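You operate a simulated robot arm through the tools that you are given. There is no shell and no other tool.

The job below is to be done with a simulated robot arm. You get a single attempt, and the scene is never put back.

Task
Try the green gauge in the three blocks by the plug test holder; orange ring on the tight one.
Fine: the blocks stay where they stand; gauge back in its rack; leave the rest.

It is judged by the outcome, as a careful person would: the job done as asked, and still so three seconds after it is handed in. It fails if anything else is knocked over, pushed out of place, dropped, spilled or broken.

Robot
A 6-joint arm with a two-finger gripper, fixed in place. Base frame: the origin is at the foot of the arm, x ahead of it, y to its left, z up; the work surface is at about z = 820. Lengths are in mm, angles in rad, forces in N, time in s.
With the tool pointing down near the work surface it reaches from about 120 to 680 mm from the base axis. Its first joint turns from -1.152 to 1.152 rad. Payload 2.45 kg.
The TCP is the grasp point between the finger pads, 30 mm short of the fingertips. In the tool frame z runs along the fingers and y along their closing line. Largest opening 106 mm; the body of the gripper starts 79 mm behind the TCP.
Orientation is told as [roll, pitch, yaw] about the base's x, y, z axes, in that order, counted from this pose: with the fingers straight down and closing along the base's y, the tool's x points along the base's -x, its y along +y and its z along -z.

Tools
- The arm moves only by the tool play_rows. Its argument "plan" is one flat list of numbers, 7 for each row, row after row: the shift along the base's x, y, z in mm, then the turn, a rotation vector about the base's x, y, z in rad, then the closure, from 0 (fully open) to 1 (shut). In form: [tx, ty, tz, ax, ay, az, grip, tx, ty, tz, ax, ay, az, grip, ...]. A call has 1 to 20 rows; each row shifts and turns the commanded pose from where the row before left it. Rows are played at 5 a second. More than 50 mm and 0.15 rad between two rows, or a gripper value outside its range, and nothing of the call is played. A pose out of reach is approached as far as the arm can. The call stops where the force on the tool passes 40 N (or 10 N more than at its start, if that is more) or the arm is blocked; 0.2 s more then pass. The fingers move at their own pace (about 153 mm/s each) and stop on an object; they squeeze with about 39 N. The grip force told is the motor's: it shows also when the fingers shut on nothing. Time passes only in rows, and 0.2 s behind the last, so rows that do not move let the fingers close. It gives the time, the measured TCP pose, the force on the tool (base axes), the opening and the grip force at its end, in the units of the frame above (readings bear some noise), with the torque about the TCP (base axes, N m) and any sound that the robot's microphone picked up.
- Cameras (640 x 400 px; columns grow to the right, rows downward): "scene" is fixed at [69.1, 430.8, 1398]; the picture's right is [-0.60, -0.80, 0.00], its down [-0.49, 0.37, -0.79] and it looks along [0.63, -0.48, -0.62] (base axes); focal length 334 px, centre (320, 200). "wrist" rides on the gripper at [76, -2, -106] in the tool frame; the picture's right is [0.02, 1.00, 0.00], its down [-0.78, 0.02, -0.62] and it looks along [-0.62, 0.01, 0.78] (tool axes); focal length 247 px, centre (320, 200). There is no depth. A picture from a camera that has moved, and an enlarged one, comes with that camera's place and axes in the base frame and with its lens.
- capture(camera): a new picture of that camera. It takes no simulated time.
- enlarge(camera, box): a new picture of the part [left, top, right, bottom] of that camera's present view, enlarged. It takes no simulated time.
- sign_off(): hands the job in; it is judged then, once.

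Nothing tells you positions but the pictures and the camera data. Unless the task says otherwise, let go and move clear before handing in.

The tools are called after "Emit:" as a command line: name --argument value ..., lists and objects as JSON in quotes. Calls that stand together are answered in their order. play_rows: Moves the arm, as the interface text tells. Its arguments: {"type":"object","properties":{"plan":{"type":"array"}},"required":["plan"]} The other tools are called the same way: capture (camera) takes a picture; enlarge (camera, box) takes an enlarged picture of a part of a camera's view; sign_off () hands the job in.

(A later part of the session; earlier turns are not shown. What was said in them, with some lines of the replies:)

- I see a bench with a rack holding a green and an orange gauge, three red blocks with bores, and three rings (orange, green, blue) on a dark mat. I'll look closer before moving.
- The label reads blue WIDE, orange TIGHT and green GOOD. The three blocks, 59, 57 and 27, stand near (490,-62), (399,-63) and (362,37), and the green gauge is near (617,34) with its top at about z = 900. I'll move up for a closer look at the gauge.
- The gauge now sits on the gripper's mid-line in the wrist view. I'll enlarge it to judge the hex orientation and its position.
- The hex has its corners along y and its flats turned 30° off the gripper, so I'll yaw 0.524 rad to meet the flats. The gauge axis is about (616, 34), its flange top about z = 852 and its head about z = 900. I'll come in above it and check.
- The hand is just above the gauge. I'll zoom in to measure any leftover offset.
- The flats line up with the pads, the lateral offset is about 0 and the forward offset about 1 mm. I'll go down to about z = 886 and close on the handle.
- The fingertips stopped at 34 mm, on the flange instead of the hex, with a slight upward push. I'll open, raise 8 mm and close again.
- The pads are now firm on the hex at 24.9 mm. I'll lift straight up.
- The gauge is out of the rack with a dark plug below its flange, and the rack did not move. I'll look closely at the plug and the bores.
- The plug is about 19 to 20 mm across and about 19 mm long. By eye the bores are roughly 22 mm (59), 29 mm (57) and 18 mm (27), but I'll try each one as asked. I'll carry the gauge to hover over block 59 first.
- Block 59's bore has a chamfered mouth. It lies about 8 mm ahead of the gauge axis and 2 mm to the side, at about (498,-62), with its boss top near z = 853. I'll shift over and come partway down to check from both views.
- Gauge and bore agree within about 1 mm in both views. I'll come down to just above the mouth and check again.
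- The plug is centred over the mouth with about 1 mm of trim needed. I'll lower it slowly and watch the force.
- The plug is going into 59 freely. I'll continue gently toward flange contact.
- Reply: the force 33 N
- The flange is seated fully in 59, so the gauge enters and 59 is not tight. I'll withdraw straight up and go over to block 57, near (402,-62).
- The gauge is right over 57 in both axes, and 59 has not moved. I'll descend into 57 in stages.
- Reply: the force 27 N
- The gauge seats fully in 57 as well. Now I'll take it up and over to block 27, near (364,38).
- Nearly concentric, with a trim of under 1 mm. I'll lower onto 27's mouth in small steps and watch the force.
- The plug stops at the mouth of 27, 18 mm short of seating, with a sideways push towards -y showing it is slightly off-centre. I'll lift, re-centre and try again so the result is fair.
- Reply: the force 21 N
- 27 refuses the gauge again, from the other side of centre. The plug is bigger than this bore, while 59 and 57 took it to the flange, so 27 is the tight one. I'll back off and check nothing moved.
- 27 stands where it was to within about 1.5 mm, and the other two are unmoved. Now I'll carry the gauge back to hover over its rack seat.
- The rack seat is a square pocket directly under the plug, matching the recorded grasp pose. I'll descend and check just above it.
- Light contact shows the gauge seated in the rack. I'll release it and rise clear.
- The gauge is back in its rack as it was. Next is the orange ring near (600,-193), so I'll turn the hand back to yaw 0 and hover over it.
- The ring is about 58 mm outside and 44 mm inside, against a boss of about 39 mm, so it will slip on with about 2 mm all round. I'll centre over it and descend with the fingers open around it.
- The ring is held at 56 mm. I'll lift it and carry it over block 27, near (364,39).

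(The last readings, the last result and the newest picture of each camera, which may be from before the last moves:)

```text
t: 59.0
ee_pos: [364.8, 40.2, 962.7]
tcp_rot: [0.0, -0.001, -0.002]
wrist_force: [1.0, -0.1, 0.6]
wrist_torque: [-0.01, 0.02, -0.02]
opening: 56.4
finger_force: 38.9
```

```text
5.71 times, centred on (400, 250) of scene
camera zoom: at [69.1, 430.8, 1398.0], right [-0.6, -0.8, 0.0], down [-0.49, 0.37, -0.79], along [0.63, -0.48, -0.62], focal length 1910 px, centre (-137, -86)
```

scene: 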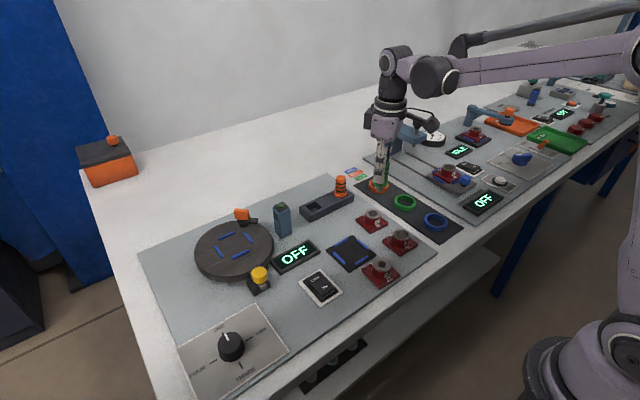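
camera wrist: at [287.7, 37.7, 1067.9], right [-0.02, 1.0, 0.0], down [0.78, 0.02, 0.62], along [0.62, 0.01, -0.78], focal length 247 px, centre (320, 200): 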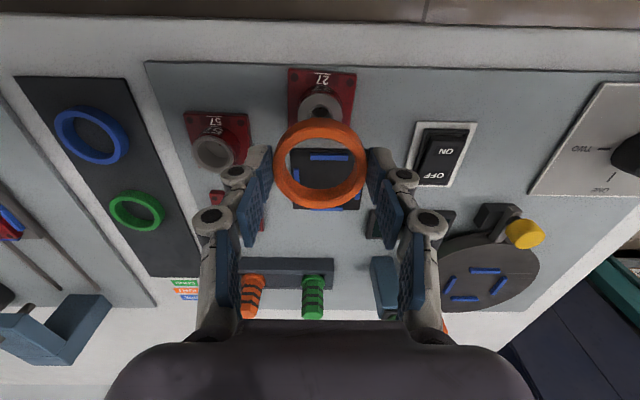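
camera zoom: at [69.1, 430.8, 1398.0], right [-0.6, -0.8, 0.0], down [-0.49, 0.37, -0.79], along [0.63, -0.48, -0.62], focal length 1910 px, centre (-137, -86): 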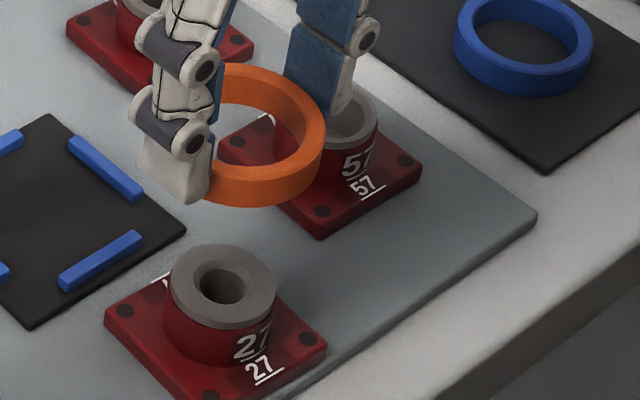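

Emit:
play_rows --plan '[0, -0.5, -20, 0, 0, 0, 1, 0, 0, -20, 0, 0, 0, 1, 0, 0, -14, 0, 0, 0, 1, 0, 0, 0, 0, 0, 0, 1, 0, 0, 0, 0, 0, 0, 1]'

Emit:
enlarge --camera "wrist" --box '[265, 60, 375, 220]'

Emit:
enlarge --camera "scene" --box '[350, 225, 410, 285]'

```text
t: 60.2
ee_pos: [365.6, 37.3, 907.8]
tcp_rot: [0.0, 0.001, -0.001]
wrist_force: [-0.9, 0.3, -0.2]
wrist_torque: [-0.01, 0.01, 0.05]
opening: 56.2
finger_force: 38.4
```

```text
2.50 times, centred on (320, 140) of wrist
camera zoom: at [288.8, 36.1, 1014.7], right [-0.02, 1.0, 0.0], down [0.78, 0.02, 0.62], along [0.62, 0.01, -0.78], focal length 617 px, centre (320, 350)
```

zoom: 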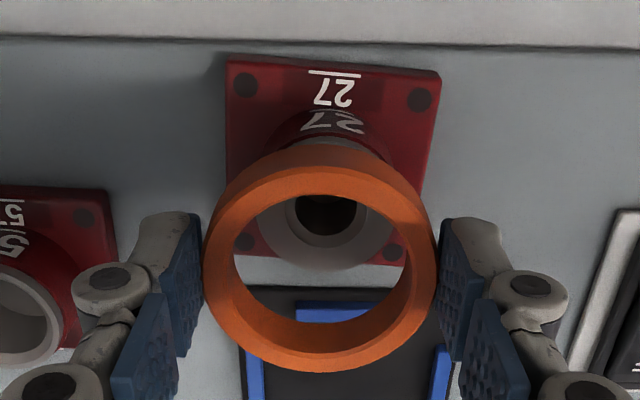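

```text
6.67 times, centred on (380, 255) of scene
camera zoom: at [69.1, 430.8, 1398.0], right [-0.6, -0.8, 0.0], down [-0.49, 0.37, -0.79], along [0.63, -0.48, -0.62], focal length 2228 px, centre (-80, -167)
```

zoom: 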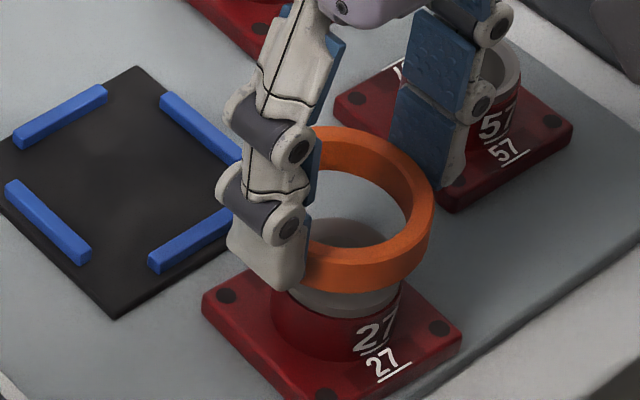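

Emit:
enlarge --camera "wrist" --box '[285, 110, 365, 190]'

Emit:
enlarge --camera "scene" --box '[365, 240, 405, 280]'

```text
5.00 times, centred on (325, 150) of wrist
camera zoom: at [288.8, 36.1, 1014.7], right [-0.02, 1.0, 0.0], down [0.78, 0.02, 0.62], along [0.62, 0.01, -0.78], focal length 1235 px, centre (295, 450)
```

zoom: 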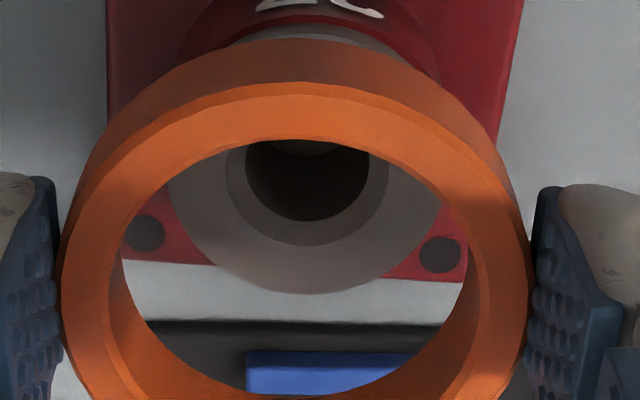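

```text
10.00 times, centred on (385, 260) of scene
camera zoom: at [69.1, 430.8, 1398.0], right [-0.6, -0.8, 0.0], down [-0.49, 0.37, -0.79], along [0.63, -0.48, -0.62], focal length 3342 px, centre (-330, -400)
```

zoom: 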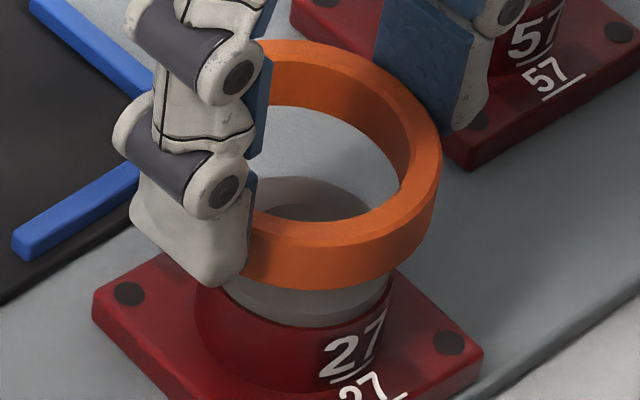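

Using the near and far edges, the ring sits about 2.5 mm too far forward and 1.4 mm to the -y side of the boss. I'll correct that and re-check.

Emit:
play_rows --plan '[-2.6, 1.3, 0, 0, 0, 0, 1, 0, 0, -3, 0, 0, 0, 1, 0, 0, 0, 0, 0, 0, 1, 0, 0, 0, 0, 0, 0, 1]'

Emit:
enlarge --camera "wrist" --box '[270, 100, 370, 220]'

Emit:
enlarge --camera "scene" --box '[365, 240, 405, 280]'

```text
t: 61.2
ee_pos: [362.8, 38.5, 905.7]
tcp_rot: [-0.001, 0.001, 0.001]
wrist_force: [-0.3, 0.4, -0.3]
wrist_torque: [0.0, 0.01, -0.03]
opening: 56.3
finger_force: 39.0
```

```text
3.33 times, centred on (320, 160) of wrist
camera zoom: at [285.6, 37.7, 1012.1], right [-0.02, 1.0, 0.0], down [0.78, 0.02, 0.62], along [0.62, 0.01, -0.78], focal length 823 px, centre (320, 333)
```

zoom: 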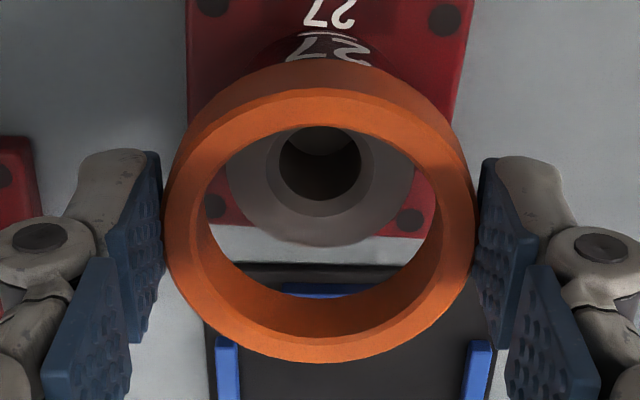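

```text
10.00 times, centred on (385, 260) of scene
camera zoom: at [69.1, 430.8, 1398.0], right [-0.6, -0.8, 0.0], down [-0.49, 0.37, -0.79], along [0.63, -0.48, -0.62], focal length 3342 px, centre (-330, -400)
```

zoom: 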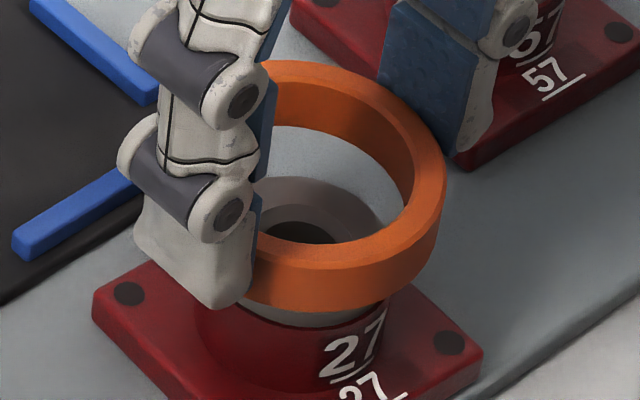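

Ring and boss now agree to under 1 mm in both axes. I'll lower slowly over the boss and watch for contact.

Emit:
play_rows --plan '[0, 0.3, -3, 0, 0, 0, 1, 0, 0, -3, 0, 0, 0, 1, 0, 0, -3, 0, 0, 0, 1, 0, 0, 0, 0, 0, 0, 1]'

Emit:
enlarge --camera "wrist" --box '[270, 100, 370, 220]'

Emit:
enlarge --camera "scene" --box '[365, 240, 405, 280]'

```text
t: 62.2
ee_pos: [361.8, 39.0, 898.1]
tcp_rot: [0.0, 0.0, 0.0]
wrist_force: [-0.3, 0.1, -0.8]
wrist_torque: [0.02, 0.01, 0.0]
opening: 56.4
finger_force: 38.9
```

```text
3.33 times, centred on (320, 160) of wrist
camera zoom: at [285.4, 38.2, 1003.9], right [-0.02, 1.0, 0.0], down [0.78, 0.02, 0.62], along [0.62, 0.01, -0.78], focal length 823 px, centre (320, 333)
```

zoom: 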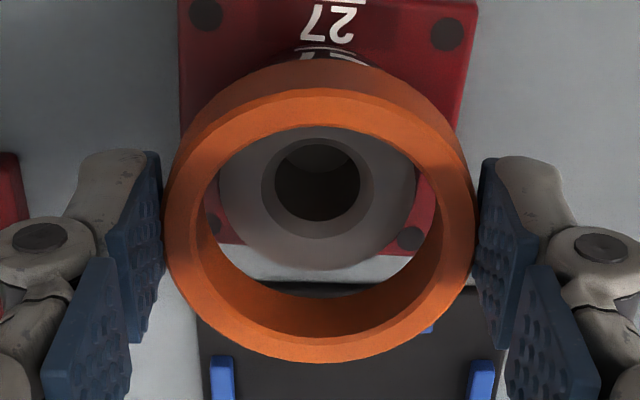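

```text
10.00 times, centred on (385, 260) of scene
camera zoom: at [69.1, 430.8, 1398.0], right [-0.6, -0.8, 0.0], down [-0.49, 0.37, -0.79], along [0.63, -0.48, -0.62], focal length 3342 px, centre (-330, -400)
```

zoom: 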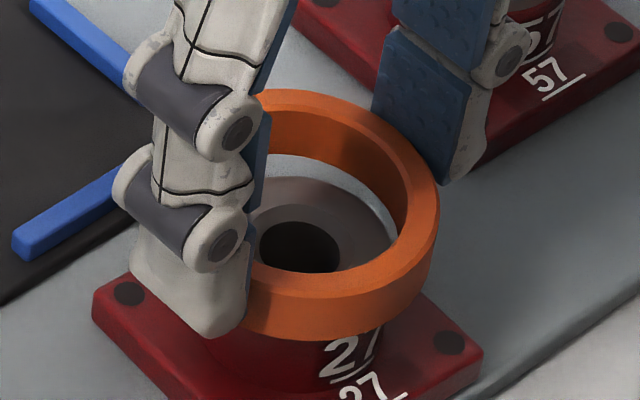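

Emit:
play_rows --plan '[0.6, 0, -2, 0, 0, 0, 1, 0, 0, -2, 0, 0, 0, 1, 0, 0, -2, 0, 0, 0, 1, 0, 0, 0, 0, 0, 0, 1]'

Emit:
enlarge --camera "wrist" --box '[270, 100, 370, 220]'

Emit:
enlarge --camera "scene" --box '[365, 240, 405, 280]'

```text
t: 63.2
ee_pos: [362.4, 39.6, 892.2]
tcp_rot: [0.0, 0.0, -0.001]
wrist_force: [-1.3, 0.1, 0.1]
wrist_torque: [-0.03, 0.02, -0.03]
opening: 56.5
finger_force: 38.5
```

```text
3.33 times, centred on (320, 160) of wrist
camera zoom: at [285.8, 38.1, 997.1], right [-0.02, 1.0, 0.0], down [0.78, 0.02, 0.62], along [0.62, 0.01, -0.78], focal length 823 px, centre (320, 333)
```

zoom: 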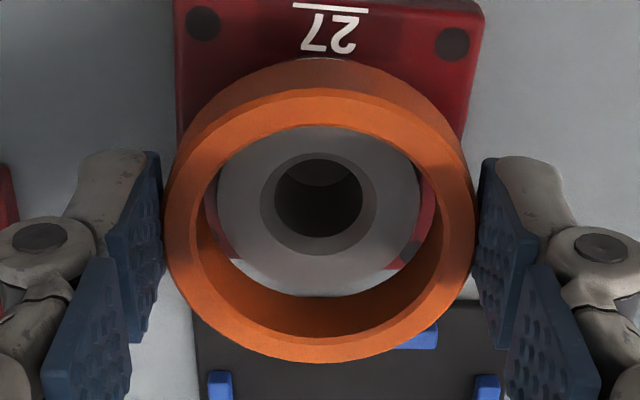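

```text
10.00 times, centred on (385, 260) of scene
camera zoom: at [69.1, 430.8, 1398.0], right [-0.6, -0.8, 0.0], down [-0.49, 0.37, -0.79], along [0.63, -0.48, -0.62], focal length 3342 px, centre (-330, -400)
```

zoom: 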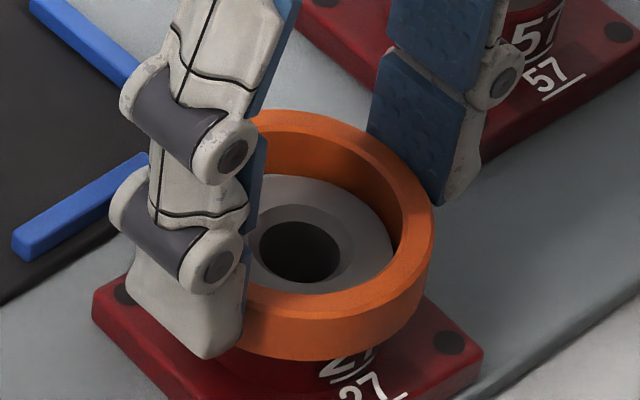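

Emit:
play_rows --plan '[0.5, 0, -1.5, 0, 0, 0, 1, 0, 0, -1.5, 0, 0, 0, 1, 0, 0, -1.5, 0, 0, 0, 1, 0, 0, 0, 0, 0, 0, 1]'

Emit:
enlarge --camera "wrist" --box '[270, 100, 370, 220]'

Emit:
enlarge --camera "scene" --box '[365, 240, 405, 280]'

```text
t: 64.2
ee_pos: [363.1, 38.3, 887.8]
tcp_rot: [-0.003, -0.001, 0.0]
wrist_force: [-0.2, 0.1, -0.3]
wrist_torque: [-0.01, -0.02, -0.01]
opening: 56.1
finger_force: 38.9
```

```text
3.33 times, centred on (320, 160) of wrist
camera zoom: at [286.6, 38.0, 992.9], right [-0.02, 1.0, 0.0], down [0.78, 0.02, 0.62], along [0.62, 0.01, -0.78], focal length 823 px, centre (320, 333)
```

zoom: 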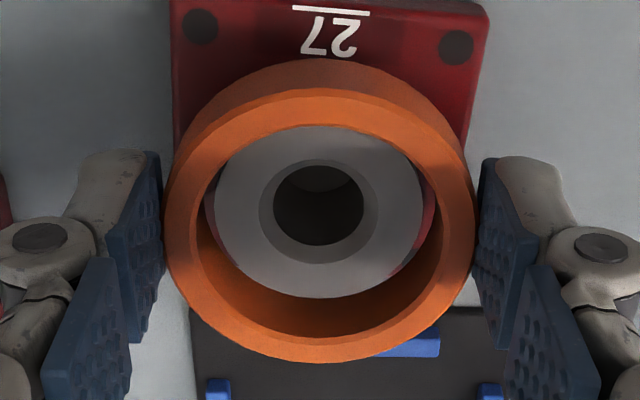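

```text
10.00 times, centred on (385, 260) of scene
camera zoom: at [69.1, 430.8, 1398.0], right [-0.6, -0.8, 0.0], down [-0.49, 0.37, -0.79], along [0.63, -0.48, -0.62], focal length 3342 px, centre (-330, -400)
```

zoom: 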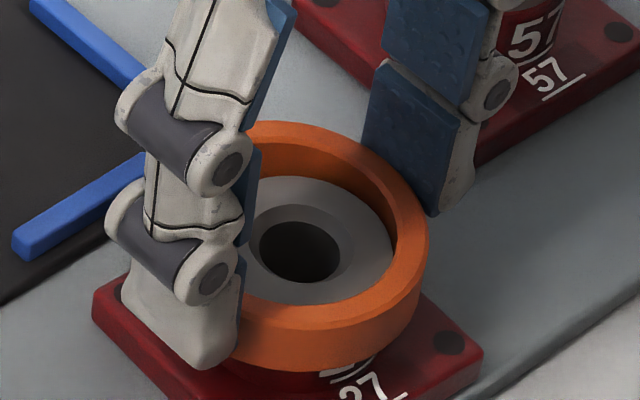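

Emit:
play_rows --plan '[0.5, 0, -1.5, 0, 0, 0, 1, 0, 0, -1.5, 0, 0, 0, 1, 0, 0, -1.5, 0, 0, 0, 1, 0, 0, -1.5, 0, 0, 0, 1, 0, 0, 0, 0, 0, 0, 1]'

Emit:
enlarge --camera "wrist" --box '[270, 100, 370, 220]'

Emit:
enlarge --camera "scene" --box '[365, 240, 405, 280]'

```text
t: 65.4
ee_pos: [363.1, 39.2, 880.2]
tcp_rot: [0.001, 0.002, 0.0]
wrist_force: [0.4, 0.5, -0.4]
wrist_torque: [-0.01, 0.03, -0.01]
opening: 56.4
finger_force: 39.1
```

```text
3.33 times, centred on (320, 160) of wrist
camera zoom: at [286.6, 37.5, 986.6], right [-0.02, 1.0, 0.0], down [0.78, 0.02, 0.62], along [0.62, 0.01, -0.78], focal length 823 px, centre (320, 333)
```

zoom: 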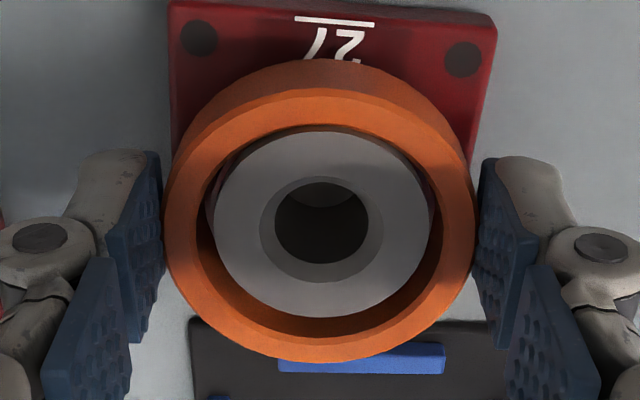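

```text
10.00 times, centred on (385, 260) of scene
camera zoom: at [69.1, 430.8, 1398.0], right [-0.6, -0.8, 0.0], down [-0.49, 0.37, -0.79], along [0.63, -0.48, -0.62], focal length 3342 px, centre (-330, -400)
```

zoom: 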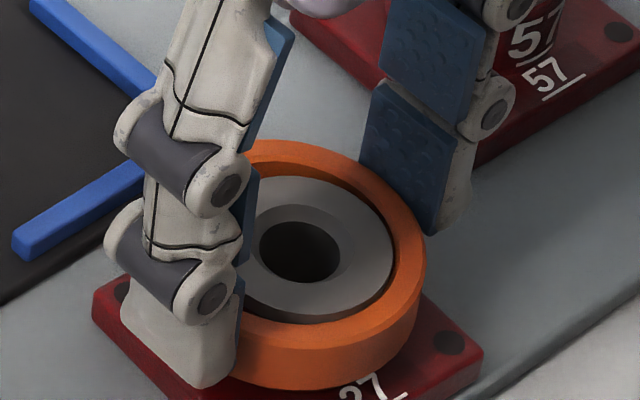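

The ring is around the boss and centred. I'll keep going down to the plate.

Emit:
play_rows --plan '[0, 0, -2, 0, 0, 0, 1, 0, 0, -2, 0, 0, 0, 1, 0, 0, -2, 0, 0, 0, 1, 0, 0, 0, 0, 0, 0, 1]'

Emit:
enlarge --camera "wrist" --box '[270, 100, 370, 220]'

Emit:
enlarge --camera "scene" --box '[355, 240, 415, 290]'

```text
t: 66.4
ee_pos: [363.3, 39.8, 874.5]
tcp_rot: [0.0, 0.0, -0.002]
wrist_force: [0.2, 0.3, -1.1]
wrist_torque: [0.06, -0.01, -0.04]
opening: 56.5
finger_force: 39.0
```

```text
3.33 times, centred on (320, 160) of wrist
camera zoom: at [286.9, 38.2, 980.9], right [-0.02, 1.0, 0.0], down [0.78, 0.02, 0.62], along [0.62, 0.01, -0.78], focal length 823 px, centre (320, 333)
```

zoom: 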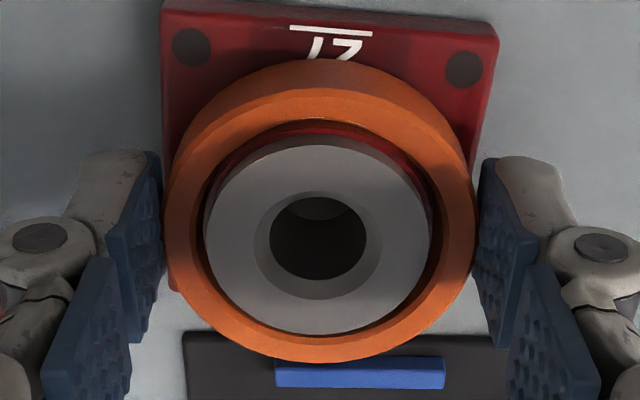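

```text
8.00 times, centred on (385, 265) of scene
camera zoom: at [69.1, 430.8, 1398.0], right [-0.6, -0.8, 0.0], down [-0.49, 0.37, -0.79], along [0.63, -0.48, -0.62], focal length 2673 px, centre (-200, -320)
```

zoom: 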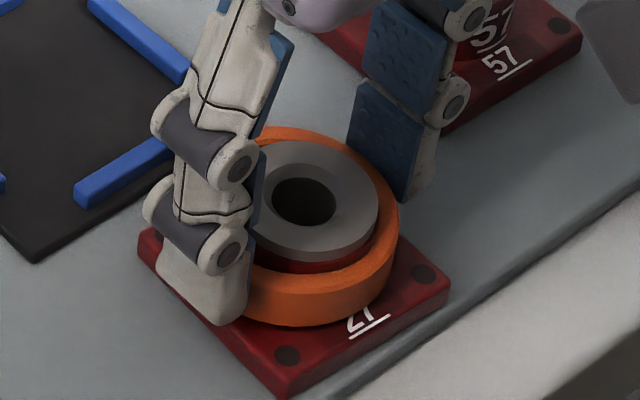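

Emit:
play_rows --plan '[0, -0.4, -1.5, 0, 0, 0, 1, 0, 0, -1.5, 0, 0, 0, 1, 0, 0, 0, 0, 0, 0, 1]'

Emit:
play_rows --plan '[0, 0, -1, 0, 0, 0, 1, 0, 0, 0, 0, 0, 0, 1]'

Emit:
play_rows --plan '[0, 0, -0.8, 0, 0, 0, 1, 0, 0, 0, 0, 0, 0, 1]'

Emit:
enlarge --camera "scene" --box '[355, 240, 415, 290]'

```text
t: 67.2
ee_pos: [363.8, 39.0, 871.4]
tcp_rot: [-0.001, -0.003, 0.0]
wrist_force: [-0.9, 0.2, 29.5]
wrist_torque: [0.03, -0.08, -0.05]
opening: 56.4
finger_force: 39.3
```

```text
t: 67.8
ee_pos: [363.8, 39.1, 871.5]
tcp_rot: [0.001, -0.004, 0.0]
wrist_force: [1.4, -0.9, 28.8]
wrist_torque: [0.0, -0.12, -0.06]
opening: 56.4
finger_force: 39.3
```

```text
t: 68.4
ee_pos: [364.2, 37.7, 869.5]
tcp_rot: [0.0, -0.002, 0.0]
wrist_force: [1.2, -1.5, 28.5]
wrist_torque: [-0.05, -0.17, 0.01]
opening: 56.8
finger_force: 38.8
```

```text
8.00 times, centred on (385, 265) of scene
camera zoom: at [68.8, 430.7, 1398.1], right [-0.6, -0.8, 0.0], down [-0.49, 0.37, -0.79], along [0.63, -0.48, -0.62], focal length 2673 px, centre (-200, -320)
```

zoom: 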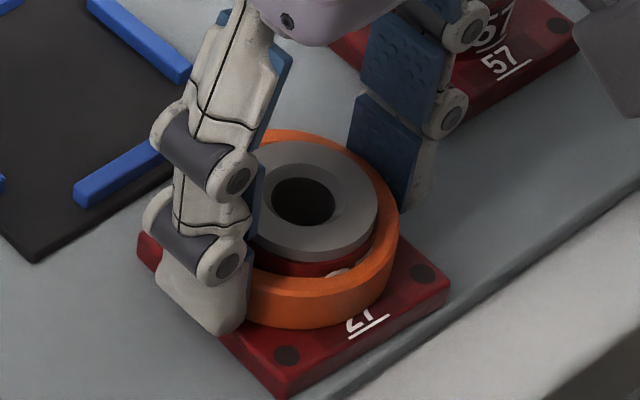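

The ring is resting on the plate of block 27. I'll ease the pressure and open gently.

Emit:
play_rows --plan '[0, 0, 1.5, 0, 0, 0, 1, 0, 0, 0, 0, 0, 0, 1]'

Emit:
play_rows --plan '[0, 0, 0, 0, 0, 0, 0.42, 0, 0, 0, 0, 0, 0, 0.36, 0, 0, 0, 0, 0, 0, 0.28, 0, 0, 0, 0, 0, 0, 0.2, 0, 0, 0, 0, 0, 0, 0.2]'

Emit:
enlarge --camera "wrist" --box '[230, 80, 410, 240]'

Emit:
enlarge --camera "scene" --box '[355, 240, 415, 290]'

```text
t: 69.0
ee_pos: [363.5, 39.4, 870.7]
tcp_rot: [-0.001, 0.001, 0.0]
wrist_force: [-0.2, 0.4, 0.2]
wrist_torque: [-0.03, 0.05, 0.0]
opening: 56.3
finger_force: 39.1
```

```text
t: 70.2
ee_pos: [363.3, 38.6, 870.7]
tcp_rot: [0.0, 0.001, 0.0]
wrist_force: [0.7, -0.1, -0.1]
wrist_torque: [-0.01, -0.02, 0.03]
opening: 85.0
finger_force: 0.1
```

```text
2.50 times, centred on (320, 160) of wrist
camera zoom: at [286.7, 37.8, 977.1], right [-0.02, 1.0, 0.0], down [0.78, 0.02, 0.62], along [0.62, 0.01, -0.78], focal length 617 px, centre (320, 300)
```

zoom: 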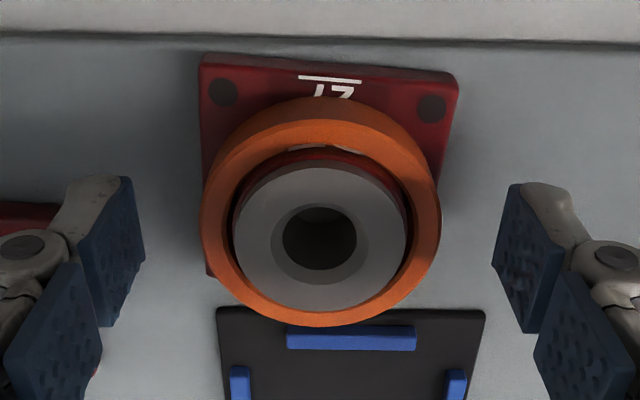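

```text
8.00 times, centred on (385, 265) of scene
camera zoom: at [69.1, 430.8, 1398.0], right [-0.6, -0.8, 0.0], down [-0.49, 0.37, -0.79], along [0.63, -0.48, -0.62], focal length 2673 px, centre (-200, -320)
```

zoom: 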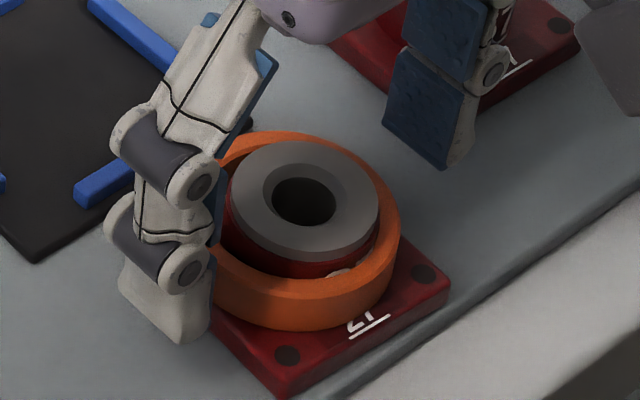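

The ring is free and lies flat around the boss of 27. I'll rise straight up, clear of everything, and check the whole scene.

Emit:
play_rows --plan '[0, 0, 15, 0, 0, 0, 0.2, 0, 0, 30, 0, 0, 0, 0.2, 0, 0, 40, 0, 0, 0, 0.2, 0, 0, 45, 0, 0, 0, 0.2, 0, 0, 45, 0, 0, 0, 0.2, 0, 0, 45, 0, 0, 0, 0.2, 0, 0, 0, 0, 0, 0, 0.2, 0, 0, 0, 0, 0, 0, 0.2]'

Emit:
capture --camera "scene"

Emit:
enlarge --camera "scene" --box '[280, 160, 480, 300]'

Emit:
capture --camera "wrist"

```text
t: 72.0
ee_pos: [363.3, 38.9, 1090.4]
tcp_rot: [-0.001, -0.001, 0.0]
wrist_force: [-0.9, 0.0, 0.1]
wrist_torque: [-0.02, 0.0, 0.02]
opening: 84.9
finger_force: 0.2
```

```text
taken
```

scene: 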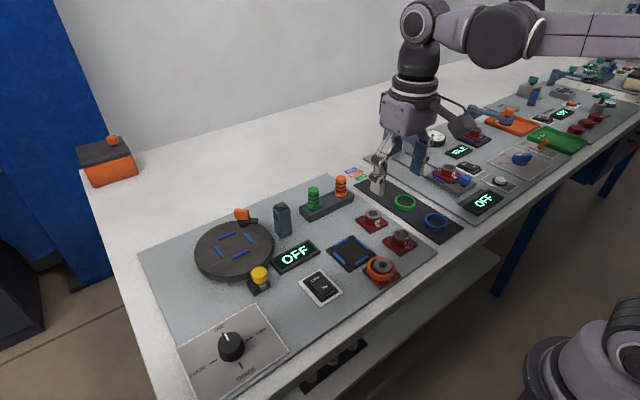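

```text
2.86 times, centred on (380, 230) of scene
camera zoom: at [69.1, 430.8, 1398.0], right [-0.6, -0.8, 0.0], down [-0.49, 0.37, -0.79], along [0.63, -0.48, -0.62], focal length 955 px, centre (149, 114)
```

zoom: 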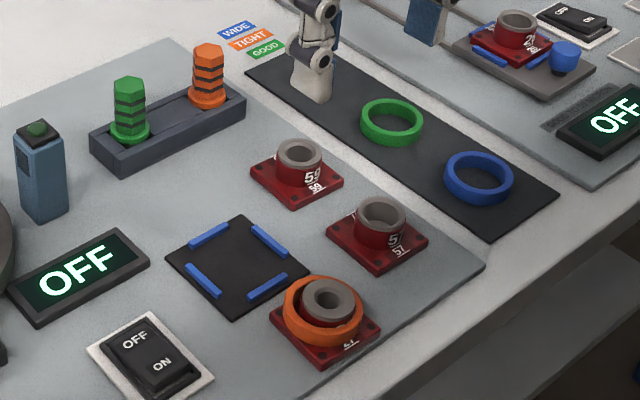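

```text
taken
camera wrist: at [286.9, 37.4, 1197.3], right [-0.02, 1.0, 0.0], down [0.78, 0.02, 0.62], along [0.62, 0.01, -0.78], focal length 247 px, centre (320, 200)
```

wrist: 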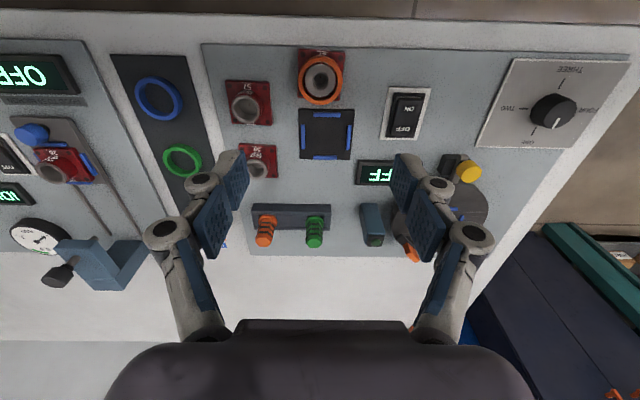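

Emit:
enlarge --camera "scene" --box '[355, 245, 405, 290]'

Emit:
enlarge --camera "wrist" --box '[285, 35, 355, 115]'

```text
8.89 times, centred on (380, 268) of scene
camera zoom: at [69.1, 430.8, 1398.0], right [-0.6, -0.8, 0.0], down [-0.49, 0.37, -0.79], along [0.63, -0.48, -0.62], focal length 2970 px, centre (-213, -400)
```

zoom: 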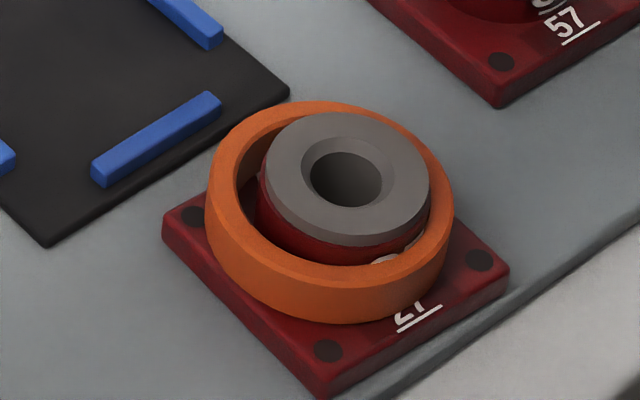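

```text
5.00 times, centred on (320, 75) of wrist
camera zoom: at [286.9, 37.4, 1197.3], right [-0.02, 1.0, 0.0], down [0.78, 0.02, 0.62], along [0.62, 0.01, -0.78], focal length 1235 px, centre (320, 825)
```

zoom: 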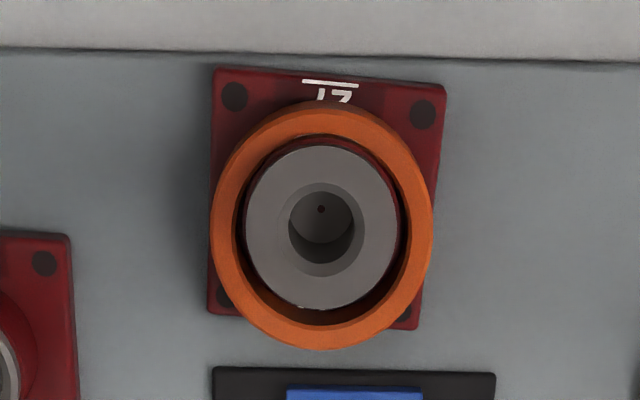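

The orange ring lies flat around the boss of block 27, the one that refused the gauge. The green gauge is back in its rack, the other items look untouched, and the arm is clear, so I'm handing in.

Emit:
sign_off

```text
The job is handed in.
```

The orange ring is on block 27, the tight one, and I've handed the job in.

- **Block 59:** the green gauge went in all the way to its flange.
- **Block 57:** the gauge also went in to the flange.
- **Block 27:** the gauge stopped at the mouth of the bore, about 18 mm short of seating. I tried it twice, re-centring in between.

The gauge is back in its rack. Block 27 slid about 1.5 to 2 mm when I pressed the gauge against it, and I left it there. Blocks 59 and 57 did not move, and nothing else looks disturbed in the final pictures.
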